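You operate a simulated robot arm through the tools that you are given. There is no shell and no other tool.

The job below is to be done with a simulated robot arm. You get a single attempt, and the scene is never put back.

TASK
Tamp the soil, set the green moss on it, mist twice, then fit the green knob lid.
Fine: the tamper goes back where it stood. Set down upright: tamper.

It is judged by the outcome, as a careful person would: the job done as asked, and still so three seconds after it is handed in. It fails if anything else is knocked over, pushed out of place, dropped, spilled or broken. Lids that push on must go on centred and level and be pressed home; caps that screw on are set level and turned clockwise until they are tight.

THE ROBOT
A 7-joint arm with a two-finger parallel gripper, fixed in place. Base frame: the origin is on the floor under the middle of its stand, x ahead of it, y to its left, z up; the work surface is at about z = 840. Lengths are in mm, angles in rad, forces in N, time in s.
With the tool pointing down near the work surface it reaches from about 100 to 640 mm from the base axis. Its first joint turns from -1.152 to 1.152 rad. Payload 1.57 kg.
The tool frame sits at the grasp point between the pads (the TCP): z along the fingers, y along the line on which they close. The tips reach 30 mm beyond it. Largest opening 80 mm; finger width 17, thickness 12; the body of the gripper, 40 by 82 mm, starts 80 mm behind the TCP.
Orientation is that of the tool frame in the base frame, as a unit quaternion [x, y, z, w]. With the fingers straight down and closing along the base's y, the tool's x points along the base's -x, its y along +y and its z along -z.

THE INTERFACE
- The arm moves only by the tool move_arm. Its arguments are lists of equal length, an entry for each row: "travel": the shift along the tool's x, y, z in units of 200 mm (1.0 is 200 mm), a list of three; "dr": the turn, a rotation vector about the tool's x, y, z in units of 180 degrees (1.0 is 180 degrees), a list of three; "hand": the opening, from 0 (shut) to 1 (fully open). In form: {"travel": [[dx, dy, dz], ...], "dr": [[wx, wy, wz], ...], "hand": [hand, ...]}. A call has 1 to 20 rows; each row is the pose to reach, as a shift and turn from the pose commanded when the call began, along the tool's axes at that moment. A call with a number of a shift or a turn outside -1 to 1 is refused whole. A row lasts 0.2 s, in which the tool goes at most 50 mm and 0.15 rad; a call with a longer step from one row to the next is refused whole, and so is a gripper value outside its range. Where a pose cannot be reached the arm comes as near as it can. A force on the tool above 40 N (or 10 N above the force at the start of the call, whichever is more), or a blocked arm, ends the call early, and 0.2 s more pass. The fingers move at their own pace (about 72 mm/s each) and stop on an object; they squeeze with about 21 N. The grip force told is the motor's: it shows also when the fingers shut on nothing. Time passes only in rows, and 0.2 s behind the last, so rows that repeat a pose let the fingers close. It gives the time, the measured TCP pose, the force on the tool (base axes), the opening and the grip force at its end, in the units of the frame above (readings bear some noise), with the torque about the TCP (base axes, N m) and any sound that the robot's microphone picked up, and new pictures: "views" is both (left out), scene, wrist or none.
- Cameras (640 x 400 px; columns grow to the right, rows downward): "scene" is fixed at [40.3, 412.9, 1442.6]; the picture's right is [-0.90, -0.43, 0.00], its down [-0.20, 0.41, -0.89] and it looks along [0.39, -0.80, -0.45] (base axes); focal length 374 px, centre (320, 200). "wrist" rides on the gripper at [72, -7, -122] in the tool frame; the picture's right is [0.09, 1.00, 0.00], its down [-0.84, 0.08, -0.54] and it looks along [-0.54, 0.05, 0.84] (tool axes); focal length 238 px, centre (320, 200). There is no depth. A picture from a camera that has moved, and an enlarged one, comes with that camera's place and axes in the base frame and with its lens. The place of the scene camera against the robot may be out by one fixed shift of up to 12 mm in any direction.
- zoom(camera, box): a new picture of the part [left, top, right, bottom] of that camera's present view, enlarged. It takes no simulated time.
- hand_in(): hands the job in; it is judged then, once.

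Nothing tells you positions but the pictures and the camera data. Unless the task says otherwise, let go and move clear before handing in.

The tools are called after ">>>" as name(argument=value, ...) on one line, values as JSON. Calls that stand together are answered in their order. move_arm: Moves the arm, as the interface text tells. Its arguments: {"type":"object","properties":{"travel":{"type":"array"},"dr":{"type":"array"},"hand":{"type":"array"},"views":{"type":"string","enum":["both","scene","wrist","none"]}},"required":["travel","dr","hand"]} The other tools are called the same way: zoom (camera, box) takes an enlarged picture of a part of a camera's view; hand_in () hands the job in.

At the start:

```text
time_s: 0.0
eef_pos: [387.8, -26.8, 1219.0]
ee_rot: [0.0, 1.0, 0.0, 0.0]
force: [-0.5, -1.0, 1.2]
moment: [0.0, 0.0, -0.02]
grip_width: 80.2
grip_force: 0.1
```

scene: 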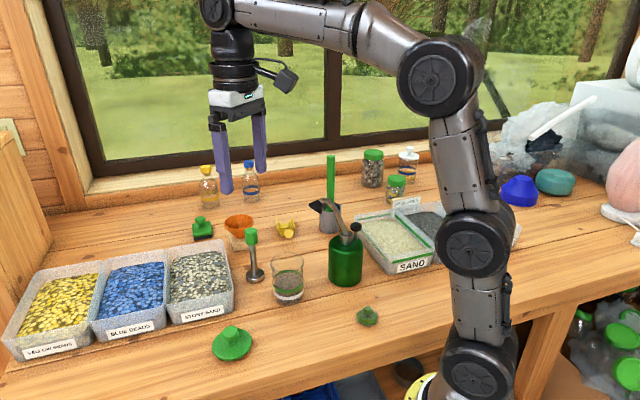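
wrist: 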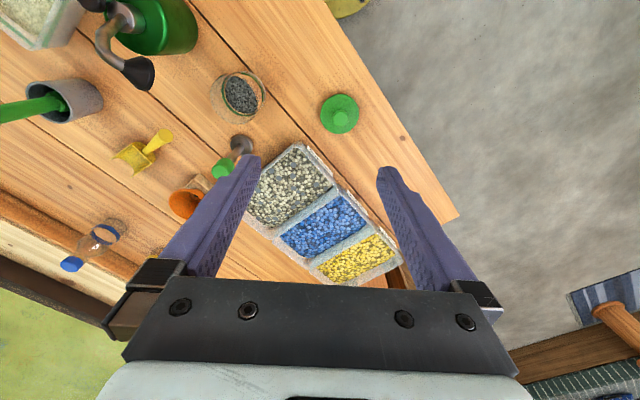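

I see a bench with bead trays at left, a glass jar with dark soil in the middle, a metal tamper with a green handle beside it, a green mister bottle, a green lid and green moss pieces. First I take enlarged pictures to identify each thing.

>>> zoom(camera="scene", box=[180, 190, 400, 370])

>>> zoom(camera="scene", box=[300, 130, 480, 290])

>>> zoom(camera="wrist", box=[60, 0, 400, 240])

>>> zoom(camera="scene", box=[170, 140, 310, 260])

```text
2.22 times, centred on (290, 280) of scene
camera zoom: at [40.3, 412.9, 1442.6], right [-0.9, -0.43, 0.0], down [-0.2, 0.41, -0.89], along [0.39, -0.8, -0.45], focal length 831 px, centre (387, 22)
```

zoom: 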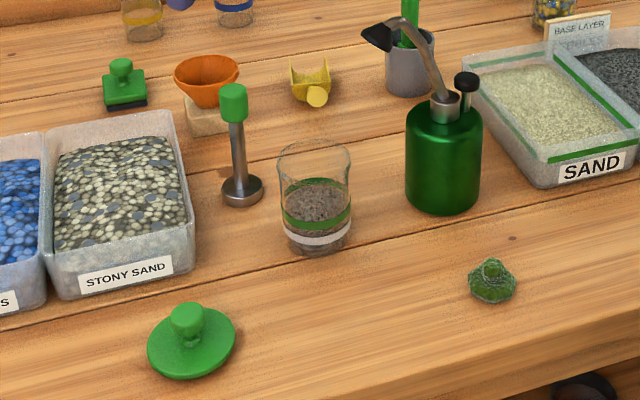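

```text
2.50 times, centred on (390, 210) of scene
camera zoom: at [40.3, 412.9, 1442.6], right [-0.9, -0.43, 0.0], down [-0.2, 0.41, -0.89], along [0.39, -0.8, -0.45], focal length 934 px, centre (145, 175)
```

zoom: 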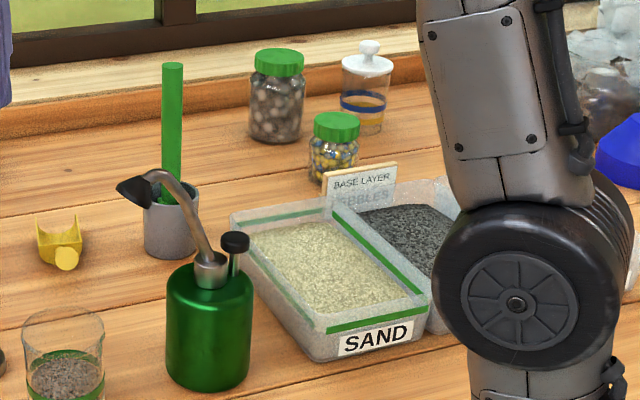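

```text
1.67 times, centred on (230, 120) of wrist
camera zoom: at [314.9, -35.4, 1341.0], right [-0.09, 1.0, 0.0], down [0.84, 0.08, 0.54], along [0.54, 0.05, -0.84], focal length 397 px, centre (470, 333)
```

zoom: 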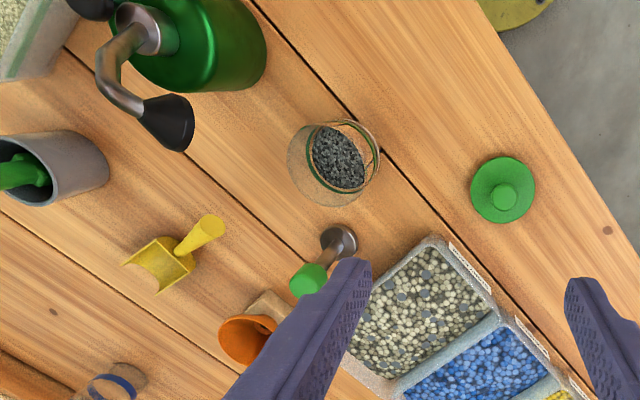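

```text
3.33 times, centred on (240, 200) of scene
camera zoom: at [40.3, 412.9, 1442.6], right [-0.9, -0.43, 0.0], down [-0.2, 0.41, -0.89], along [0.39, -0.8, -0.45], focal length 1246 px, centre (587, 200)
```

zoom: 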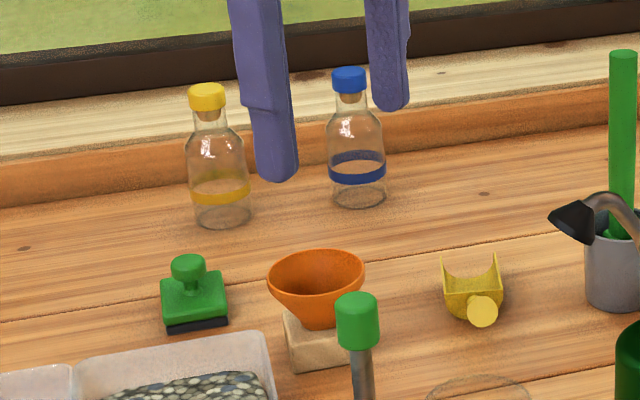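

The jar holding soil is near (397, -165), the tamper near (510, -190), the lid near (425, 12), the moss near (210, -174), and the mister near (306, -284) with its nozzle arching toward the jar. I turn the gripper a quarter turn at this height, so the wrist camera sees the jar and mister from the free side.

>>> move_arm(travel=[[0, 0, 0], [0, 0, 0], [0, 0, 0], [0, 0, 0], [0, 0, 0], [0, 0, 0], [0, 0, 0], [0, 0, 0], [0, 0, 0], [0, 0, 0], [0, 0, 0], [0, 0, 0]], dr=[[0, 0, 0.045], [0, 0, 0.09], [0, 0, 0.135], [0, 0, 0.18], [0, 0, 0.225], [0, 0, 0.27], [0, 0, 0.315], [0, 0, 0.36], [0, 0, 0.405], [0, 0, 0.45], [0, 0, 0.49], [0, 0, 0.5]], hand=[1, 1, 1, 1, 1, 1, 1, 1, 1, 1, 1, 1])

```text
time_s: 2.6
eef_pos: [387.1, -28.4, 1219.6]
ee_rot: [0.708, 0.707, 0.0, -0.001]
force: [-0.3, -0.3, 0.1]
moment: [-0.02, 0.01, 0.03]
grip_width: 79.9
grip_force: 0.1
camera wrist: at [380.3, 42.8, 1340.9], right [1.0, 0.09, 0.0], down [0.08, -0.84, 0.54], along [0.05, -0.54, -0.84], focal length 238 px, centre (320, 200)
```

scene: 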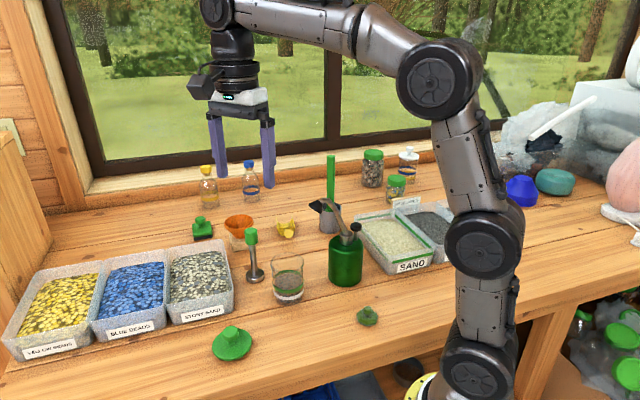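
wrist: 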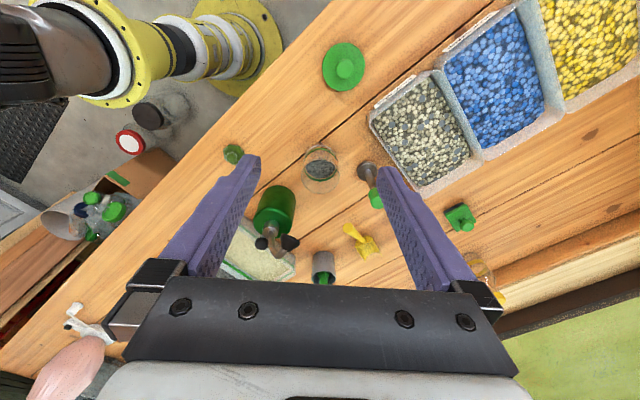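

>>> zoom(camera="wrist", box=[220, 130, 420, 255])

>>> zoom(camera="scene", box=[240, 190, 370, 310])

>>> zoom(camera="wrist", box=[210, 30, 380, 175])

```text
3.20 times, centred on (320, 192) of wrist
camera zoom: at [380.3, 42.8, 1340.9], right [1.0, 0.09, 0.0], down [0.08, -0.84, 0.54], along [0.05, -0.54, -0.84], focal length 763 px, centre (320, 224)
```

zoom: 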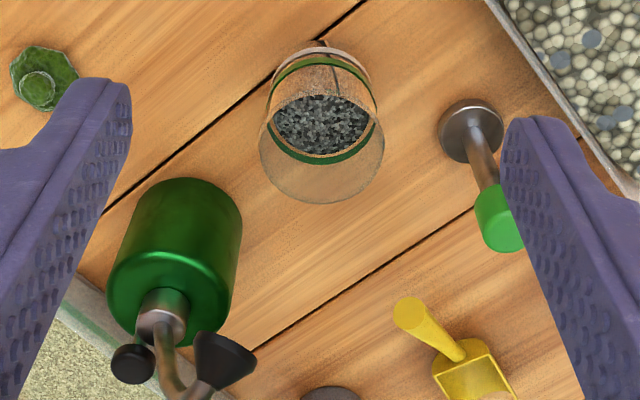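

```text
3.33 times, centred on (305, 250) of scene
camera zoom: at [40.3, 412.9, 1442.6], right [-0.9, -0.43, 0.0], down [-0.2, 0.41, -0.89], along [0.39, -0.8, -0.45], focal length 1246 px, centre (370, 33)
```

zoom: 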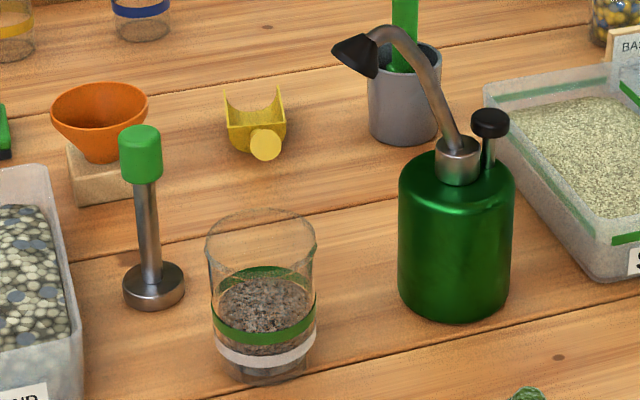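

```text
2.76 times, centred on (295, 102) of wrist
camera zoom: at [380.3, 42.8, 1340.9], right [1.0, 0.09, 0.0], down [0.08, -0.84, 0.54], along [0.05, -0.54, -0.84], focal length 658 px, centre (389, 469)
```

zoom: 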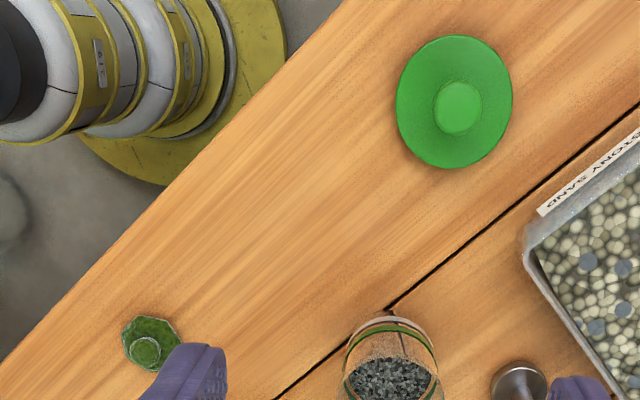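

The soil in the jar looks loose and the nozzle of the mister leans toward the jar. I lower the camera to see the jar, the nozzle and the tamper from near, staying clear of everything.

>>> move_arm(travel=[[-0.044, 0.018, 0.19], [-0.088, 0.036, 0.38], [-0.132, 0.054, 0.57], [-0.176, 0.072, 0.76], [-0.22, 0.09, 0.95], [-0.22, 0.09, 0.95]], dr=[[0, 0, 0], [0, 0, 0], [0, 0, 0], [0, 0, 0], [0, 0, 0], [0, 0, 0]], hand=[1, 1, 1, 1, 1, 1])

```text
time_s: 4.0
eef_pos: [405.7, -73.4, 1028.3]
ee_rot: [0.708, 0.707, 0.0, 0.0]
force: [-0.5, 0.5, -0.3]
moment: [-0.03, 0.01, 0.01]
grip_width: 80.2
grip_force: 0.1
camera wrist: at [398.4, -1.8, 1150.5], right [1.0, 0.09, 0.0], down [0.08, -0.84, 0.54], along [0.05, -0.54, -0.84], focal length 238 px, centre (320, 200)
```

scene: 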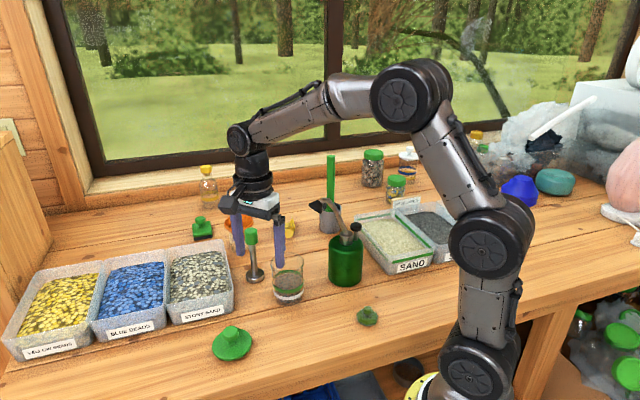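
wrist: 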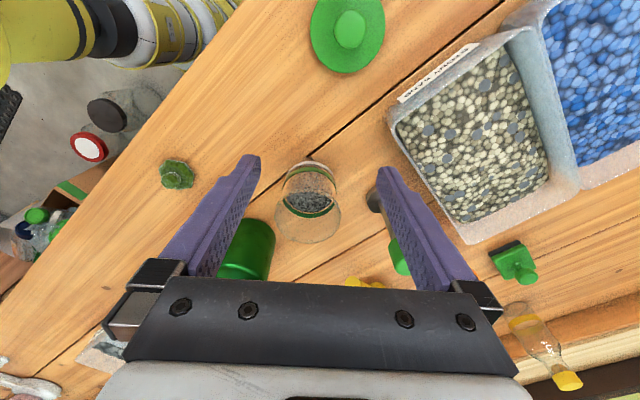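

>>> zoom(camera="wrist", box=[250, 150, 370, 250])

>>> zoom(camera="wrist", box=[140, 140, 220, 205])

>>> zoom(camera="wrist", box=[290, 0, 410, 90])

```text
4.00 times, centred on (310, 200) of wrist
camera zoom: at [398.4, -1.8, 1150.5], right [1.0, 0.09, 0.0], down [0.08, -0.84, 0.54], along [0.05, -0.54, -0.84], focal length 953 px, centre (360, 200)
```

zoom: 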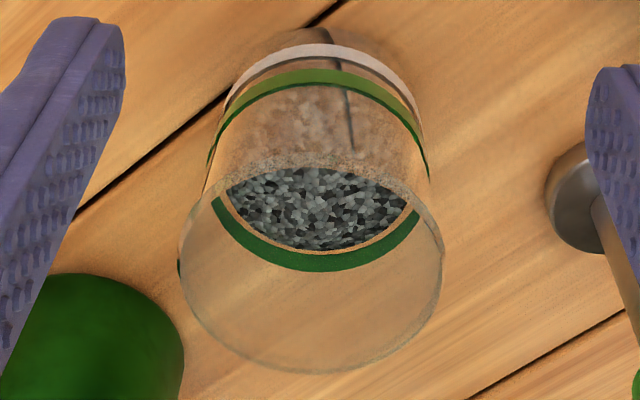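

```text
6.15 times, centred on (180, 172) of wrist
camera zoom: at [398.4, -1.8, 1150.5], right [1.0, 0.09, 0.0], down [0.08, -0.84, 0.54], along [0.05, -0.54, -0.84], focal length 1467 px, centre (1182, 369)
```

zoom: 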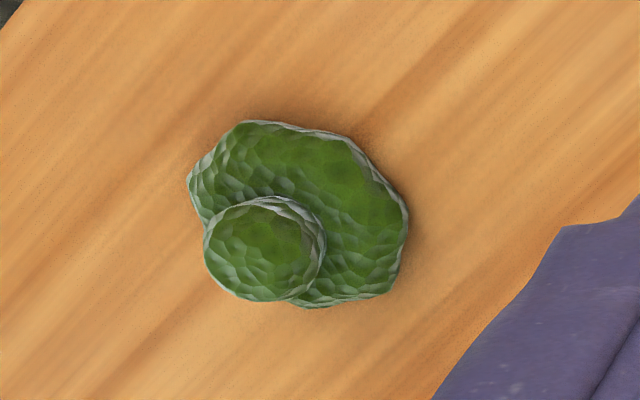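

```text
4.44 times, centred on (350, 45) of wrist
camera zoom: at [398.4, -1.8, 1150.5], right [1.0, 0.09, 0.0], down [0.08, -0.84, 0.54], along [0.05, -0.54, -0.84], focal length 1059 px, centre (187, 889)
```

zoom: 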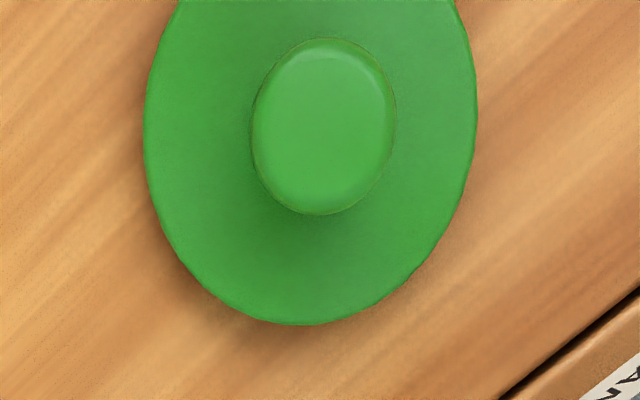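

The jar rim is near (399.5, -159, 939), the soil top about z 892, and the tamper stands near (508, -185) with its handle top near z 981. I rise and go above the tamper to check its centre.

>>> move_arm(travel=[[0, 0, -0.2], [0, 0, -0.4], [-0.14, 0.128, -0.4], [-0.28, 0.255, -0.4], [-0.42, 0.383, -0.4], [-0.56, 0.51, -0.4], [-0.56, 0.51, -0.4], [-0.56, 0.51, -0.4]], dr=[[0, 0, 0], [0, 0, 0], [0, 0, 0], [0, 0, 0], [0, 0, 0], [0, 0, 0], [0, 0, 0], [0, 0, 0]], hand=[1, 1, 1, 1, 1, 1, 1, 1])

```text
time_s: 5.8
eef_pos: [505.6, -182.1, 1109.5]
ee_rot: [0.707, 0.707, 0.0, 0.0]
force: [0.3, 0.2, -1.0]
moment: [-0.01, 0.02, -0.01]
grip_width: 79.9
grip_force: 0.1
camera wrist: at [499.7, -112.6, 1231.0], right [1.0, 0.09, 0.0], down [0.08, -0.84, 0.54], along [0.05, -0.54, -0.84], focal length 238 px, centre (320, 200)
```

scene: 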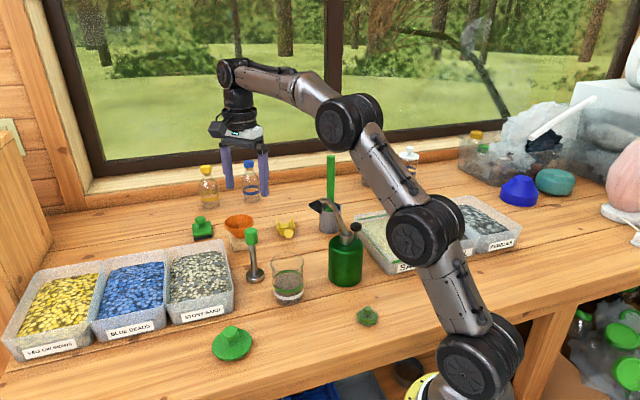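
wrist: 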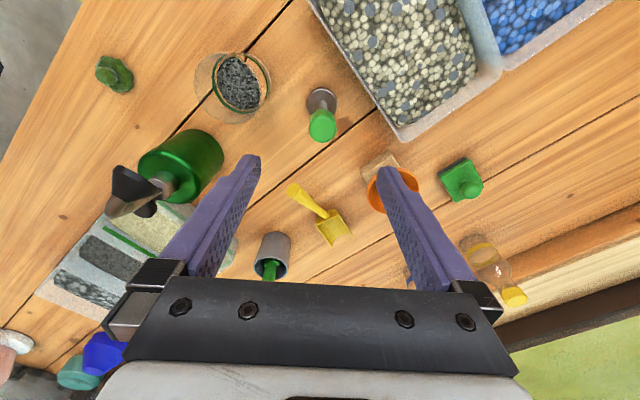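

>>> zoom(camera="wrist", box=[270, 70, 370, 160])

>>> zoom(camera="wrist", box=[90, 110, 250, 240])

>>> zoom(camera="wrist", box=[180, 40, 290, 130])

```text
4.44 times, centred on (320, 115) of wrist
camera zoom: at [499.7, -112.6, 1231.0], right [1.0, 0.09, 0.0], down [0.08, -0.84, 0.54], along [0.05, -0.54, -0.84], focal length 1059 px, centre (320, 578)
```

zoom: 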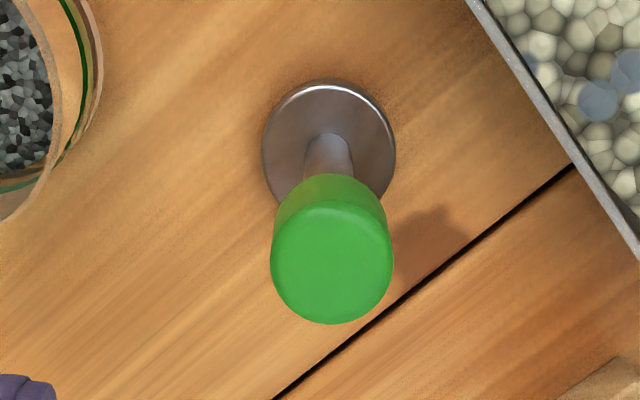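

```text
3.08 times, centred on (170, 175) of wrist
camera zoom: at [499.7, -112.6, 1231.0], right [1.0, 0.09, 0.0], down [0.08, -0.84, 0.54], along [0.05, -0.54, -0.84], focal length 733 px, centre (782, 277)
```

zoom: 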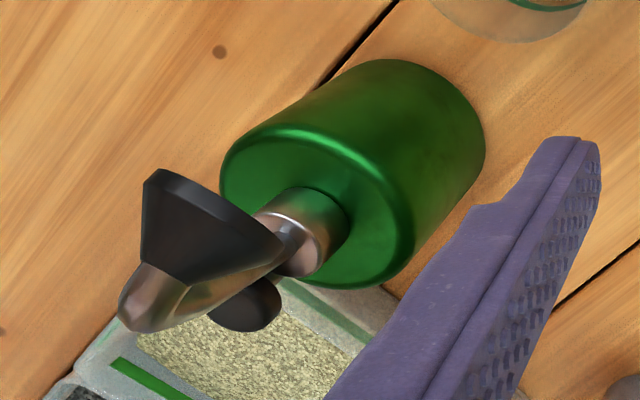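

```text
4.44 times, centred on (235, 85) of wrist
camera zoom: at [499.7, -112.6, 1231.0], right [1.0, 0.09, 0.0], down [0.08, -0.84, 0.54], along [0.05, -0.54, -0.84], focal length 1059 px, centre (698, 711)
```

zoom: 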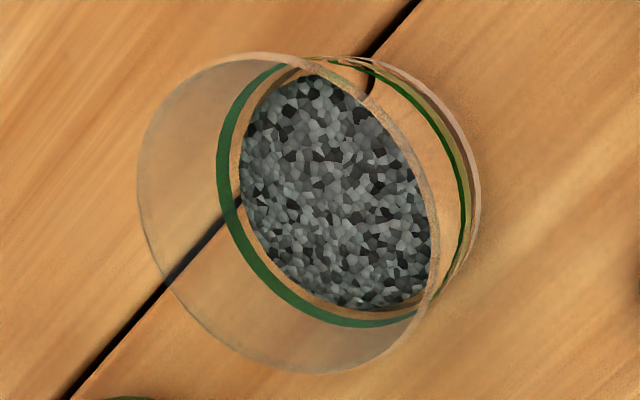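

The tamper stands at about (509, -184.5) with a 29 mm handle, its top near z 981. I descend over the handle with open fingers and close on it.

>>> move_arm(travel=[[0, 0.01, 0.2], [0, 0.01, 0.4], [0, 0.01, 0.55], [0, 0.01, 0.67], [0, 0.01, 0.715], [0, 0.01, 0.715]], dr=[[0, 0, 0], [0, 0, 0], [0, 0, 0], [0, 0, 0], [0, 0, 0], [0, 0, 0]], hand=[1, 1, 1, 1, 1, 1])

```text
time_s: 7.2
eef_pos: [508.6, -182.7, 966.9]
ee_rot: [0.707, 0.707, 0.001, 0.0]
force: [0.1, 0.3, 0.3]
moment: [0.04, 0.01, 0.02]
grip_width: 79.8
grip_force: 0.2
camera wrist: at [502.3, -113.6, 1088.6], right [1.0, 0.09, 0.0], down [0.08, -0.84, 0.54], along [0.05, -0.54, -0.84], focal length 238 px, centre (320, 200)
```

scene: 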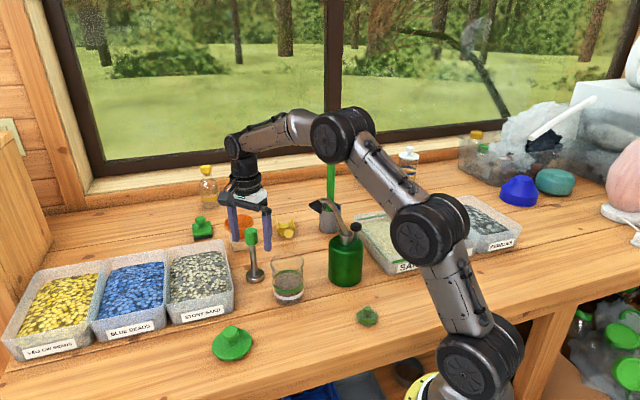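
wrist: 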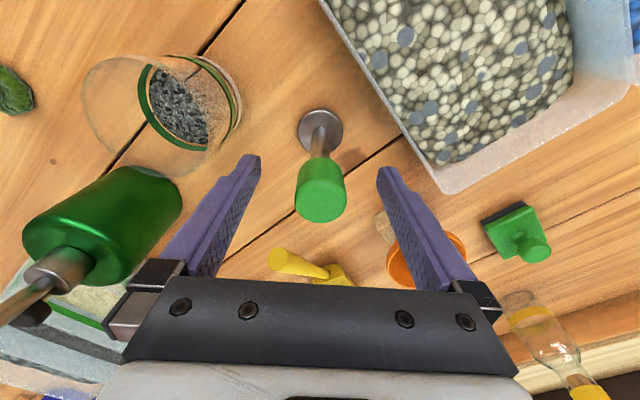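

The handle sits centred between the fingers. I close on it without moving.

>>> move_arm(travel=[[0, 0, 0], [0, 0, 0], [0, 0, 0], [0, 0, 0]], dr=[[0, 0, 0], [0, 0, 0], [0, 0, 0], [0, 0, 0]], hand=[0.6, 0.3, 0, 0])

```text
time_s: 8.2
eef_pos: [508.8, -183.1, 966.7]
ee_rot: [0.707, 0.707, 0.0, 0.0]
force: [-0.2, 0.4, -0.3]
moment: [0.03, -0.1, 0.01]
grip_width: 29.4
grip_force: 21.0
camera wrist: at [502.3, -113.6, 1088.8], right [1.0, 0.09, 0.0], down [0.08, -0.84, 0.54], along [0.05, -0.54, -0.84], focal length 238 px, centre (320, 200)
```

scene: 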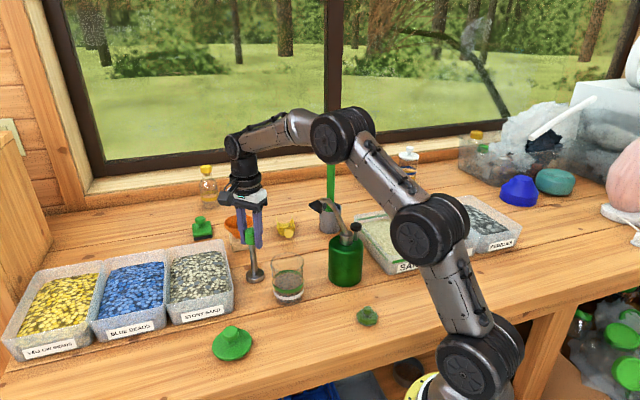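
wrist: 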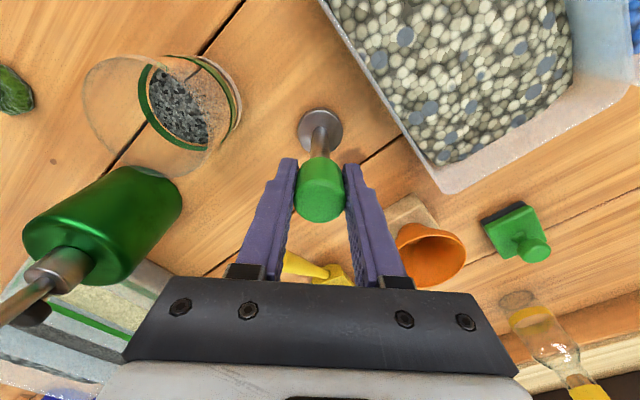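

The tamper is held (29.4 mm grip). Before lifting I take another enlarged look at the jar to pin down its centre.

>>> zoom(camera="wrist", box=[70, 40, 270, 190])

>>> zoom(camera="scene", box=[230, 210, 330, 310])

```text
2.67 times, centred on (170, 115) of wrist
camera zoom: at [502.3, -113.6, 1088.8], right [1.0, 0.09, 0.0], down [0.08, -0.84, 0.54], along [0.05, -0.54, -0.84], focal length 636 px, centre (720, 427)
```

zoom: 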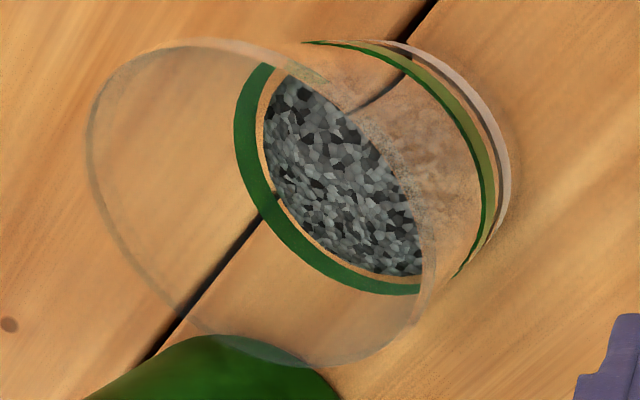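

```text
4.00 times, centred on (280, 260) of scene
camera zoom: at [40.4, 412.9, 1442.6], right [-0.9, -0.43, 0.0], down [-0.2, 0.41, -0.89], along [0.39, -0.8, -0.45], focal length 1495 px, centre (480, -40)
```

zoom: 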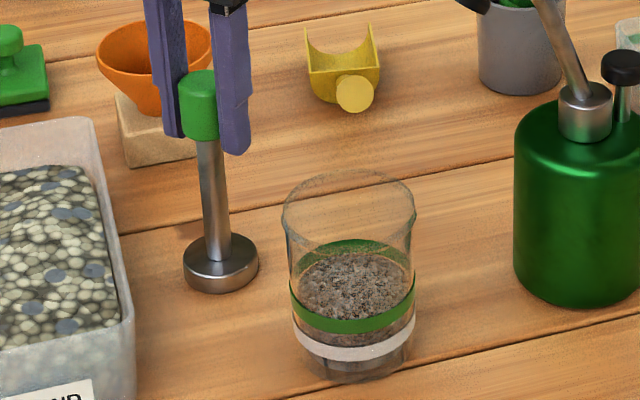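

The jar is centred near (400, -159). I lift the tamper straight up until its foot clears the rim, then carry it over the jar from the side away from the mister nozzle.

>>> move_arm(travel=[[0, 0, -0.05], [0, 0, -0.2], [0, 0, -0.4], [0, 0, -0.6], [0, 0, -0.72], [0.03, -0.13, -0.72], [0.063, -0.272, -0.72], [0.095, -0.41, -0.72], [0.12, -0.52, -0.72], [0.126, -0.545, -0.72], [0.126, -0.545, -0.72], [0.126, -0.545, -0.72]], dr=[[0, 0, 0], [0, 0, 0], [0, 0, 0], [0, 0, 0], [0, 0, 0], [0, 0, 0], [0, 0, 0], [0, 0, 0], [0, 0, 0], [0, 0, 0], [0, 0, 0], [0, 0, 0]], hand=[0, 0, 0, 0, 0, 0, 0, 0, 0, 0, 0, 0])

```text
time_s: 10.8
eef_pos: [400.4, -158.5, 1109.7]
ee_rot: [0.707, 0.707, -0.001, -0.001]
force: [0.6, -0.7, -3.6]
moment: [0.01, -0.02, 0.01]
grip_width: 29.6
grip_force: 20.8
camera wrist: at [393.0, -87.0, 1231.8], right [1.0, 0.09, 0.0], down [0.08, -0.84, 0.54], along [0.05, -0.54, -0.84], focal length 238 px, centre (320, 200)
```

scene: 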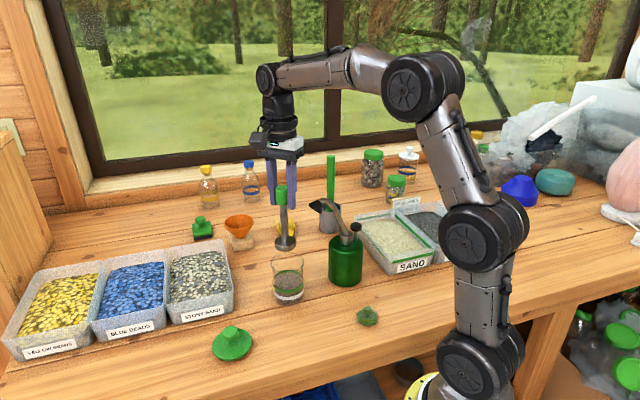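
wrist: 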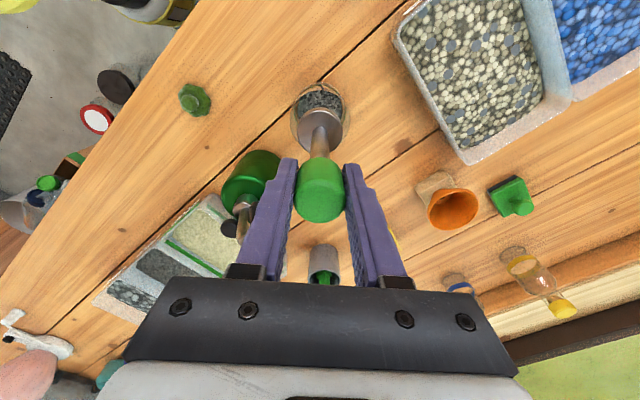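

>>> zoom(camera="wrist", box=[260, 60, 380, 170])

>>> zoom(camera="scene", box=[230, 170, 370, 310])

```text
3.64 times, centred on (320, 115) of wrist
camera zoom: at [393.0, -87.0, 1231.8], right [1.0, 0.09, 0.0], down [0.08, -0.84, 0.54], along [0.05, -0.54, -0.84], focal length 867 px, centre (320, 509)
```

zoom: 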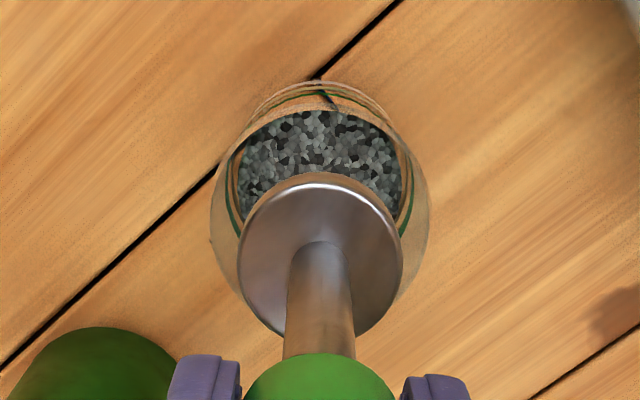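

```text
2.86 times, centred on (300, 240) of scene
camera zoom: at [40.4, 412.9, 1442.6], right [-0.9, -0.43, 0.0], down [-0.2, 0.41, -0.89], along [0.39, -0.8, -0.45], focal length 1068 px, centre (377, 86)
```

zoom: 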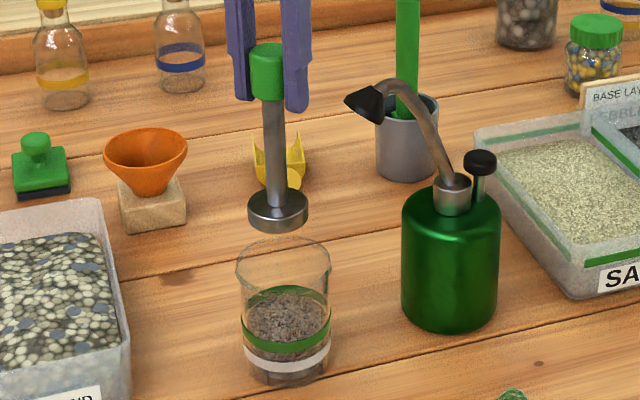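

The tamper foot is centred over the jar to within 2 mm. I lower it inside the jar to just above the soil.

>>> move_arm(travel=[[0, -0.005, 0.1], [0, -0.005, 0.2], [0, -0.005, 0.28], [0, -0.005, 0.35], [0, -0.005, 0.4], [0, -0.005, 0.4]], dr=[[0, 0, 0], [0, 0, 0], [0, 0, 0], [0, 0, 0], [0, 0, 0], [0, 0, 0]], hand=[0, 0, 0, 0, 0, 0])

>>> zoom(camera="scene", box=[230, 200, 350, 310])

>>> zoom(camera="wrist", box=[260, 60, 380, 170])

```text
time_s: 12.2
eef_pos: [398.2, -156.6, 1029.0]
ee_rot: [0.707, 0.707, -0.001, 0.0]
force: [0.4, 0.7, -3.2]
moment: [-0.01, -0.03, 0.03]
grip_width: 29.6
grip_force: 20.6
camera wrist: at [392.0, -87.2, 1151.5], right [1.0, 0.09, 0.0], down [0.08, -0.84, 0.54], along [0.05, -0.54, -0.84], focal length 238 px, centre (320, 200)
```

scene: 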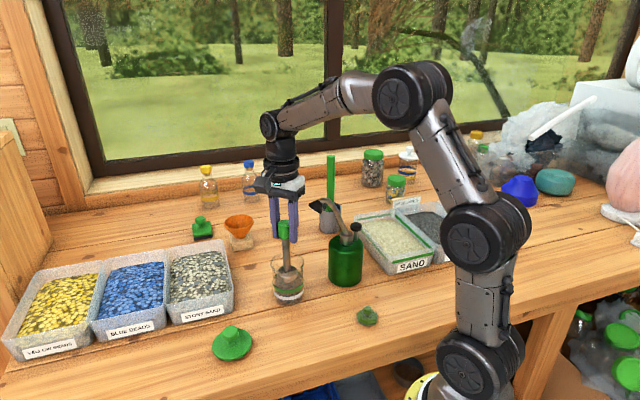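
wrist: 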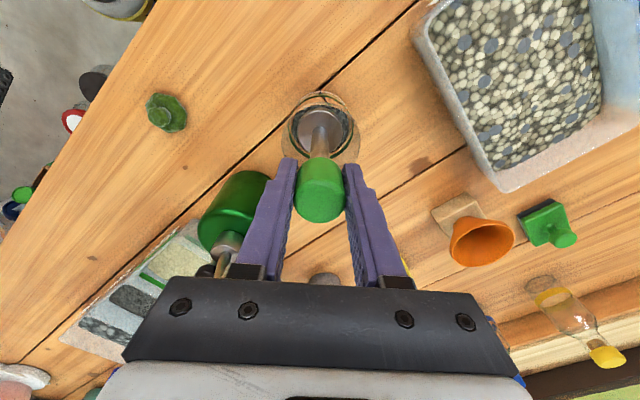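

```text
3.64 times, centred on (290, 255) of scene
camera zoom: at [40.4, 412.9, 1442.6], right [-0.9, -0.43, 0.0], down [-0.2, 0.41, -0.89], along [0.39, -0.8, -0.45], focal length 1359 px, centre (429, 0)
```

zoom: 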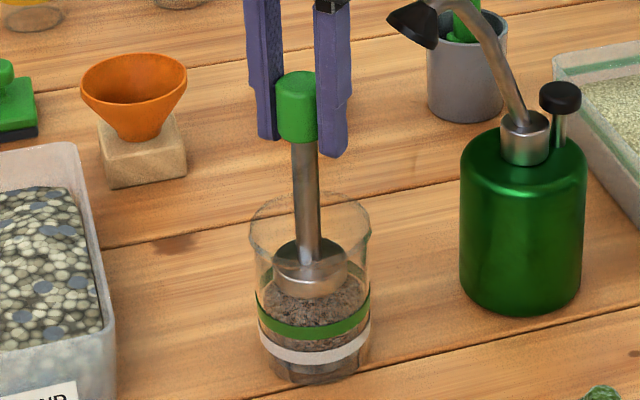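

```text
3.64 times, centred on (320, 115) of wrist
camera zoom: at [392.0, -87.2, 1151.5], right [1.0, 0.09, 0.0], down [0.08, -0.84, 0.54], along [0.05, -0.54, -0.84], focal length 867 px, centre (320, 509)
```

zoom: 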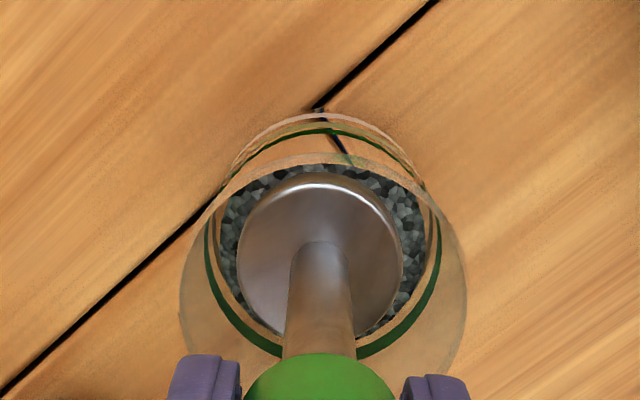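

The foot is inside the jar, centred, about 12 mm above the soil. I now lower in small steps and watch the force.

>>> move_arm(travel=[[0, 0, 0.01], [0, 0, 0.02], [0, 0, 0.03], [0, 0, 0.04], [0, 0, 0.045], [0, 0, 0.05]], dr=[[0, 0, 0], [0, 0, 0], [0, 0, 0], [0, 0, 0], [0, 0, 0], [0, 0, 0]], hand=[0, 0, 0, 0, 0, 0], views="none")

```text
time_s: 13.6
eef_pos: [399.8, -158.2, 1019.8]
ee_rot: [0.707, 0.707, 0.001, 0.0]
force: [0.7, 0.3, -2.3]
moment: [-0.03, -0.03, -0.01]
grip_width: 29.7
grip_force: 21.1
```

No contact yet. I continue with 1 mm steps.

>>> move_arm(travel=[[0, 0, 0.005], [0, 0, 0.01], [0, 0, 0.015], [0, 0, 0.02], [0, 0, 0.025]], dr=[[0, 0, 0], [0, 0, 0], [0, 0, 0], [0, 0, 0], [0, 0, 0]], hand=[0, 0, 0, 0, 0], views="scene")

>>> zoom(camera="scene", box=[250, 230, 330, 310])

```text
time_s: 14.8
eef_pos: [398.3, -158.5, 1015.5]
ee_rot: [0.707, 0.707, 0.001, 0.0]
force: [-0.5, -0.5, -3.4]
moment: [0.0, -0.02, -0.02]
grip_width: 29.2
grip_force: 21.1
```

scene: 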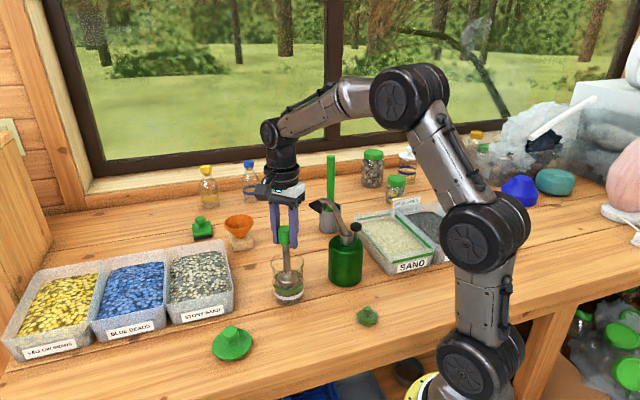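

```text
5.00 times, centred on (290, 270) of scene
camera zoom: at [40.4, 412.9, 1442.6], right [-0.9, -0.43, 0.0], down [-0.2, 0.41, -0.89], along [0.39, -0.8, -0.45], focal length 1869 px, centre (470, -150)
```

zoom: 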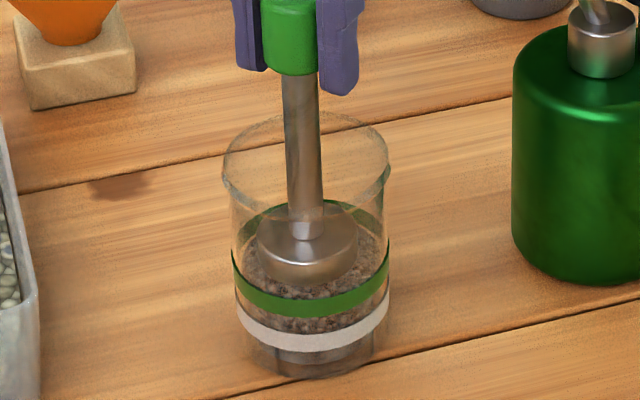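

The foot is close to the soil but not yet loaded. I keep lowering in 1 mm steps.

>>> move_arm(travel=[[0, 0, 0.005], [0, 0, 0.01], [0, 0, 0.015], [0, 0, 0.02], [0, 0, 0.025]], dr=[[0, 0, 0], [0, 0, 0], [0, 0, 0], [0, 0, 0], [0, 0, 0]], hand=[0, 0, 0, 0, 0], views="none")

```text
time_s: 16.0
eef_pos: [399.1, -157.9, 1009.8]
ee_rot: [0.707, 0.708, 0.0, 0.0]
force: [-1.5, 1.7, 2.6]
moment: [0.11, 0.3, -0.04]
grip_width: 29.5
grip_force: 20.8
```

Contact is felt, about 6 N. I press on in half-millimetre steps toward a firm tamp.

>>> move_arm(travel=[[0, 0, 0.005], [0, 0, 0.0075], [0, 0, 0.01], [0, 0, 0.0125]], dr=[[0, 0, 0], [0, 0, 0], [0, 0, 0], [0, 0, 0]], hand=[0, 0, 0, 0], views="none")

```text
time_s: 17.0
eef_pos: [399.6, -158.1, 1009.1]
ee_rot: [0.707, 0.707, 0.001, 0.002]
force: [-1.3, 0.4, 17.9]
moment: [-0.1, 0.34, 0.1]
grip_width: 29.7
grip_force: 20.5
```

About 21 N is on the soil. I add a little more, hold, and look.

>>> move_arm(travel=[[0, 0, 0.0025], [0, 0, 0.005], [0, 0, 0.005], [0, 0, 0.005]], dr=[[0, 0, 0], [0, 0, 0], [0, 0, 0], [0, 0, 0]], hand=[0, 0, 0, 0], views="both")

>>> zoom(camera="scene", box=[250, 230, 330, 310])

```text
time_s: 18.0
eef_pos: [399.0, -158.2, 1007.2]
ee_rot: [0.707, 0.707, 0.0, 0.001]
force: [2.1, -1.0, 17.8]
moment: [-0.04, -0.08, 0.02]
grip_width: 29.8
grip_force: 21.3
camera wrist: at [392.0, -87.6, 1129.1], right [1.0, 0.09, 0.0], down [0.08, -0.84, 0.54], along [0.05, -0.54, -0.84], focal length 238 px, centre (320, 200)
```

scene: 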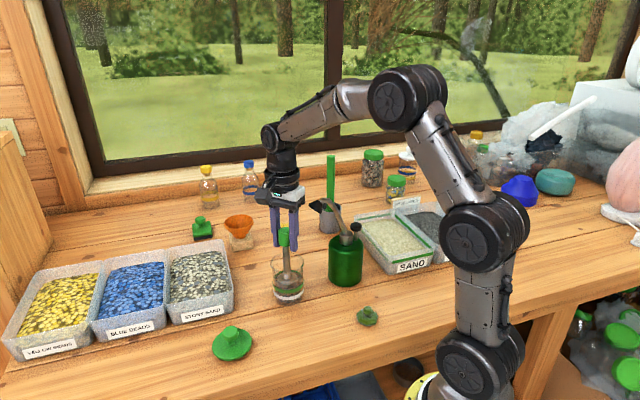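
wrist: 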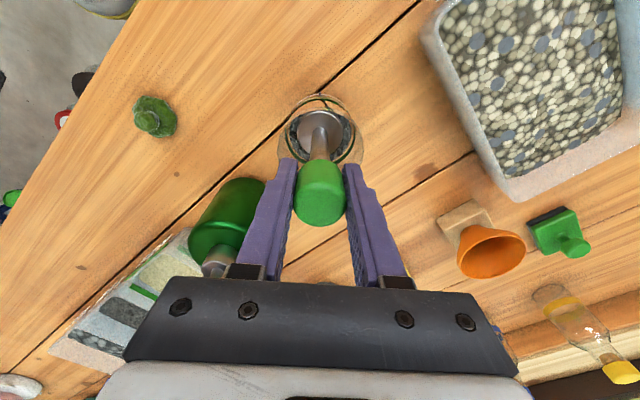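

```text
5.00 times, centred on (290, 270) of scene
camera zoom: at [40.2, 412.9, 1442.6], right [-0.9, -0.43, 0.0], down [-0.2, 0.41, -0.89], along [0.39, -0.8, -0.45], focal length 1869 px, centre (470, -150)
```

zoom: 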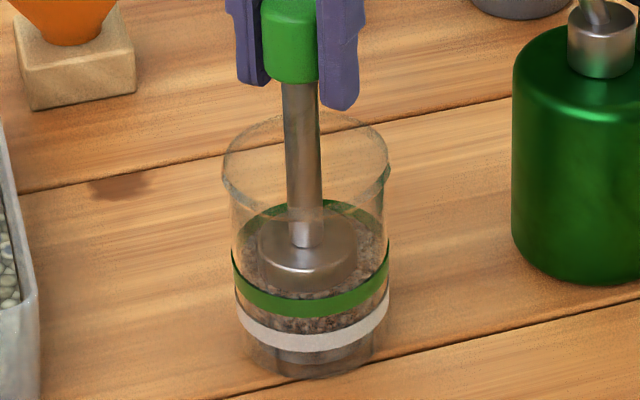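

The soil bears about 21 N under the tamper. I lift it a little to look at the soil.

>>> move_arm(travel=[[0, 0, -0.02], [0, 0, -0.1], [0, 0, -0.2], [0, 0, -0.4], [0, 0, -0.52], [0, 0, -0.52]], dr=[[0, 0, 0], [0, 0, 0], [0, 0, 0], [0, 0, 0], [0, 0, 0], [0, 0, 0]], hand=[0, 0, 0, 0, 0, 0])

>>> zoom(camera="scene", box=[250, 230, 330, 310])

>>> zoom(camera="wrist", box=[260, 60, 380, 170])

```text
time_s: 19.4
eef_pos: [399.0, -158.0, 1110.0]
ee_rot: [0.707, 0.707, -0.001, -0.001]
force: [0.4, -0.5, -2.4]
moment: [-0.01, -0.02, -0.03]
grip_width: 29.4
grip_force: 20.9
camera wrist: at [392.6, -87.6, 1232.3], right [1.0, 0.09, 0.0], down [0.08, -0.84, 0.54], along [0.05, -0.54, -0.84], focal length 238 px, centre (320, 200)
```

scene: 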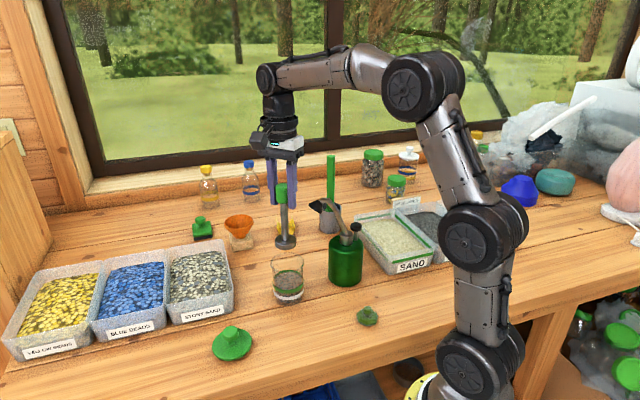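
wrist: 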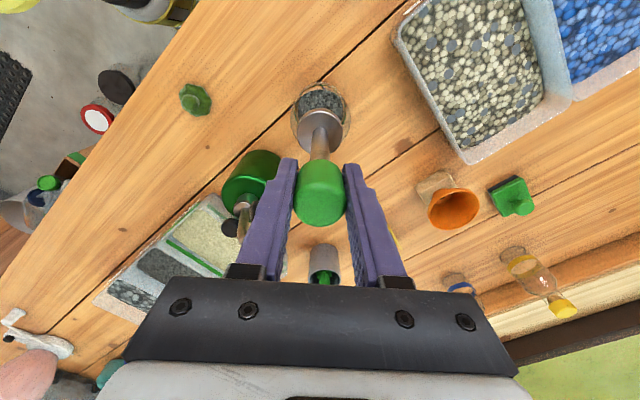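

```text
5.00 times, centred on (290, 270) of scene
camera zoom: at [40.4, 412.9, 1442.6], right [-0.9, -0.43, 0.0], down [-0.2, 0.41, -0.89], along [0.39, -0.8, -0.45], focal length 1869 px, centre (470, -150)
```

zoom: 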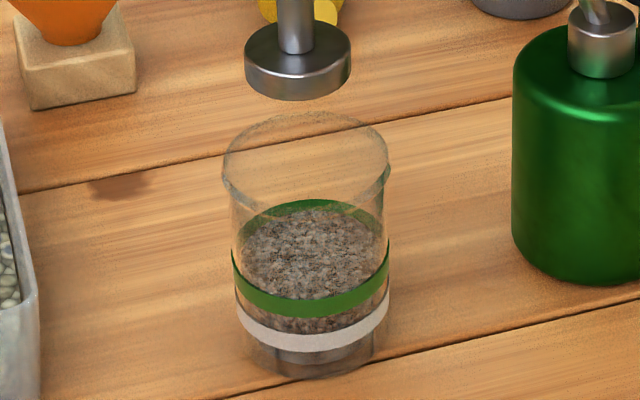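

```text
3.64 times, centred on (320, 115) of wrist
camera zoom: at [392.6, -87.6, 1232.3], right [1.0, 0.09, 0.0], down [0.08, -0.84, 0.54], along [0.05, -0.54, -0.84], focal length 867 px, centre (320, 509)
```

zoom: 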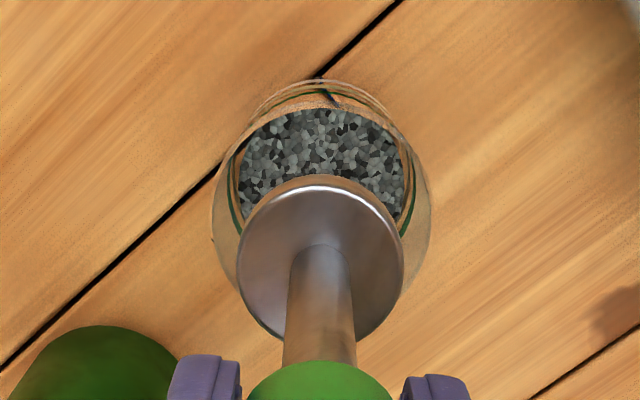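

The soil is tamped and the jar has not moved. I carry the tamper back to where it stood, along the same path, and stop a few millimetres above the table.

>>> move_arm(travel=[[-0.03, 0.13, 0], [-0.063, 0.275, 0], [-0.095, 0.415, 0], [-0.12, 0.53, 0], [-0.126, 0.55, 0], [-0.126, 0.55, 0.05], [-0.126, 0.55, 0.2], [-0.126, 0.55, 0.4], [-0.126, 0.55, 0.58], [-0.126, 0.55, 0.68], [-0.126, 0.55, 0.705], [-0.126, 0.55, 0.705]], dr=[[0, 0, 0], [0, 0, 0], [0, 0, 0], [0, 0, 0], [0, 0, 0], [0, 0, 0], [0, 0, 0], [0, 0, 0], [0, 0, 0], [0, 0, 0], [0, 0, 0], [0, 0, 0]], hand=[0, 0, 0, 0, 0, 0, 0, 0, 0, 0, 0, 0])

>>> zoom(camera="scene", box=[220, 220, 300, 300])

>>> zoom(camera="wrist", box=[260, 80, 380, 230])

```text
time_s: 22.0
eef_pos: [507.7, -182.0, 968.2]
ee_rot: [0.707, 0.707, -0.001, 0.0]
force: [0.2, -0.1, -2.5]
moment: [-0.03, 0.01, -0.04]
grip_width: 29.4
grip_force: 20.7
camera wrist: at [501.6, -113.0, 1091.1], right [1.0, 0.09, 0.0], down [0.08, -0.84, 0.54], along [0.05, -0.54, -0.84], focal length 238 px, centre (320, 200)
```

scene: 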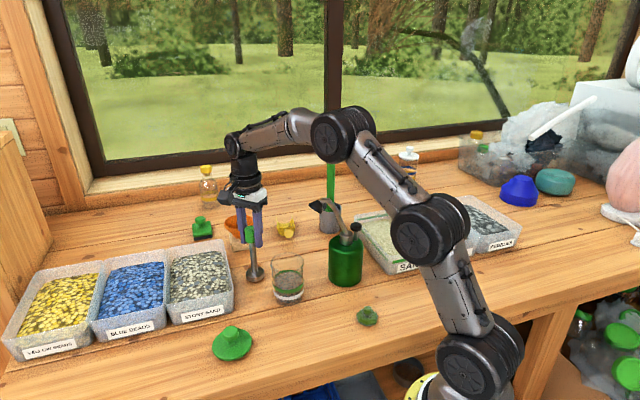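
wrist: 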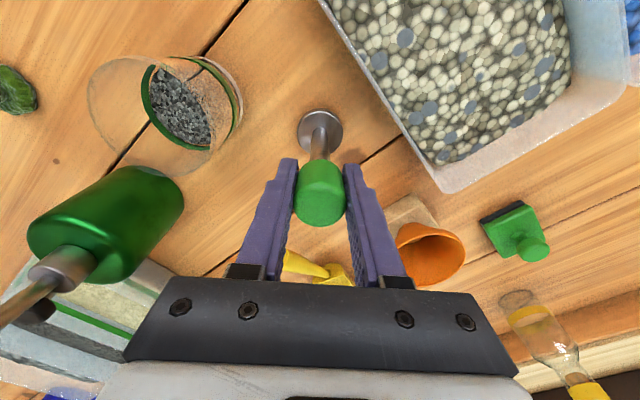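

```text
5.00 times, centred on (260, 260) of scene
camera zoom: at [40.4, 412.9, 1442.6], right [-0.9, -0.43, 0.0], down [-0.2, 0.41, -0.89], along [0.39, -0.8, -0.45], focal length 1869 px, centre (620, -100)
```

zoom: 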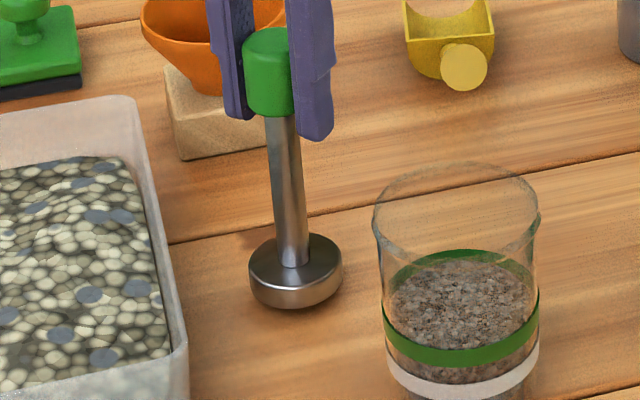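

```text
2.67 times, centred on (320, 155) of wrist
camera zoom: at [501.6, -113.0, 1091.1], right [1.0, 0.09, 0.0], down [0.08, -0.84, 0.54], along [0.05, -0.54, -0.84], focal length 636 px, centre (320, 320)
```

zoom: 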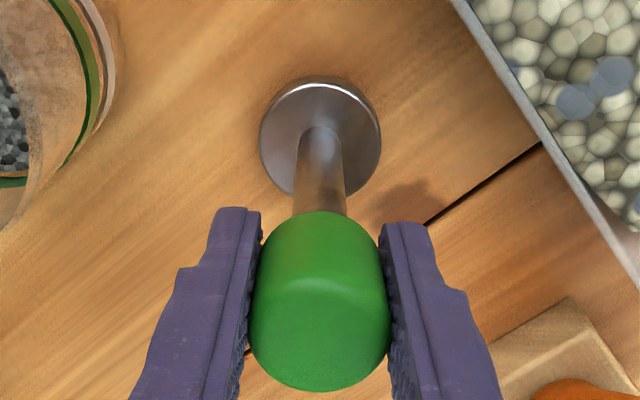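

The tamper hangs about 5 mm above its spot, upright. I set it down in small steps until the table takes its weight.

>>> move_arm(travel=[[0, 0, 0.005], [0, 0, 0.01], [0, 0, 0.015], [0, 0, 0.02], [0, 0, 0.02]], dr=[[0, 0, 0], [0, 0, 0], [0, 0, 0], [0, 0, 0], [0, 0, 0]], hand=[0, 0, 0, 0, 0], views="none")

```text
time_s: 23.2
eef_pos: [508.3, -184.3, 964.5]
ee_rot: [0.707, 0.707, 0.0, 0.0]
force: [0.0, 0.6, -3.4]
moment: [0.01, -0.02, 0.01]
grip_width: 29.3
grip_force: 21.4
```

>>> move_arm(travel=[[0, 0, 0.003], [0, 0, 0.006], [0, 0, 0.009], [0, 0, 0.012], [0, 0, 0.012]], dr=[[0, 0, 0], [0, 0, 0], [0, 0, 0], [0, 0, 0], [0, 0, 0]], hand=[0, 0, 0, 0, 0], views="none")

```text
time_s: 24.4
eef_pos: [508.8, -183.0, 963.6]
ee_rot: [0.707, 0.707, -0.001, 0.0]
force: [0.0, 0.7, -1.6]
moment: [0.02, 0.07, 0.0]
grip_width: 29.6
grip_force: 20.9
```

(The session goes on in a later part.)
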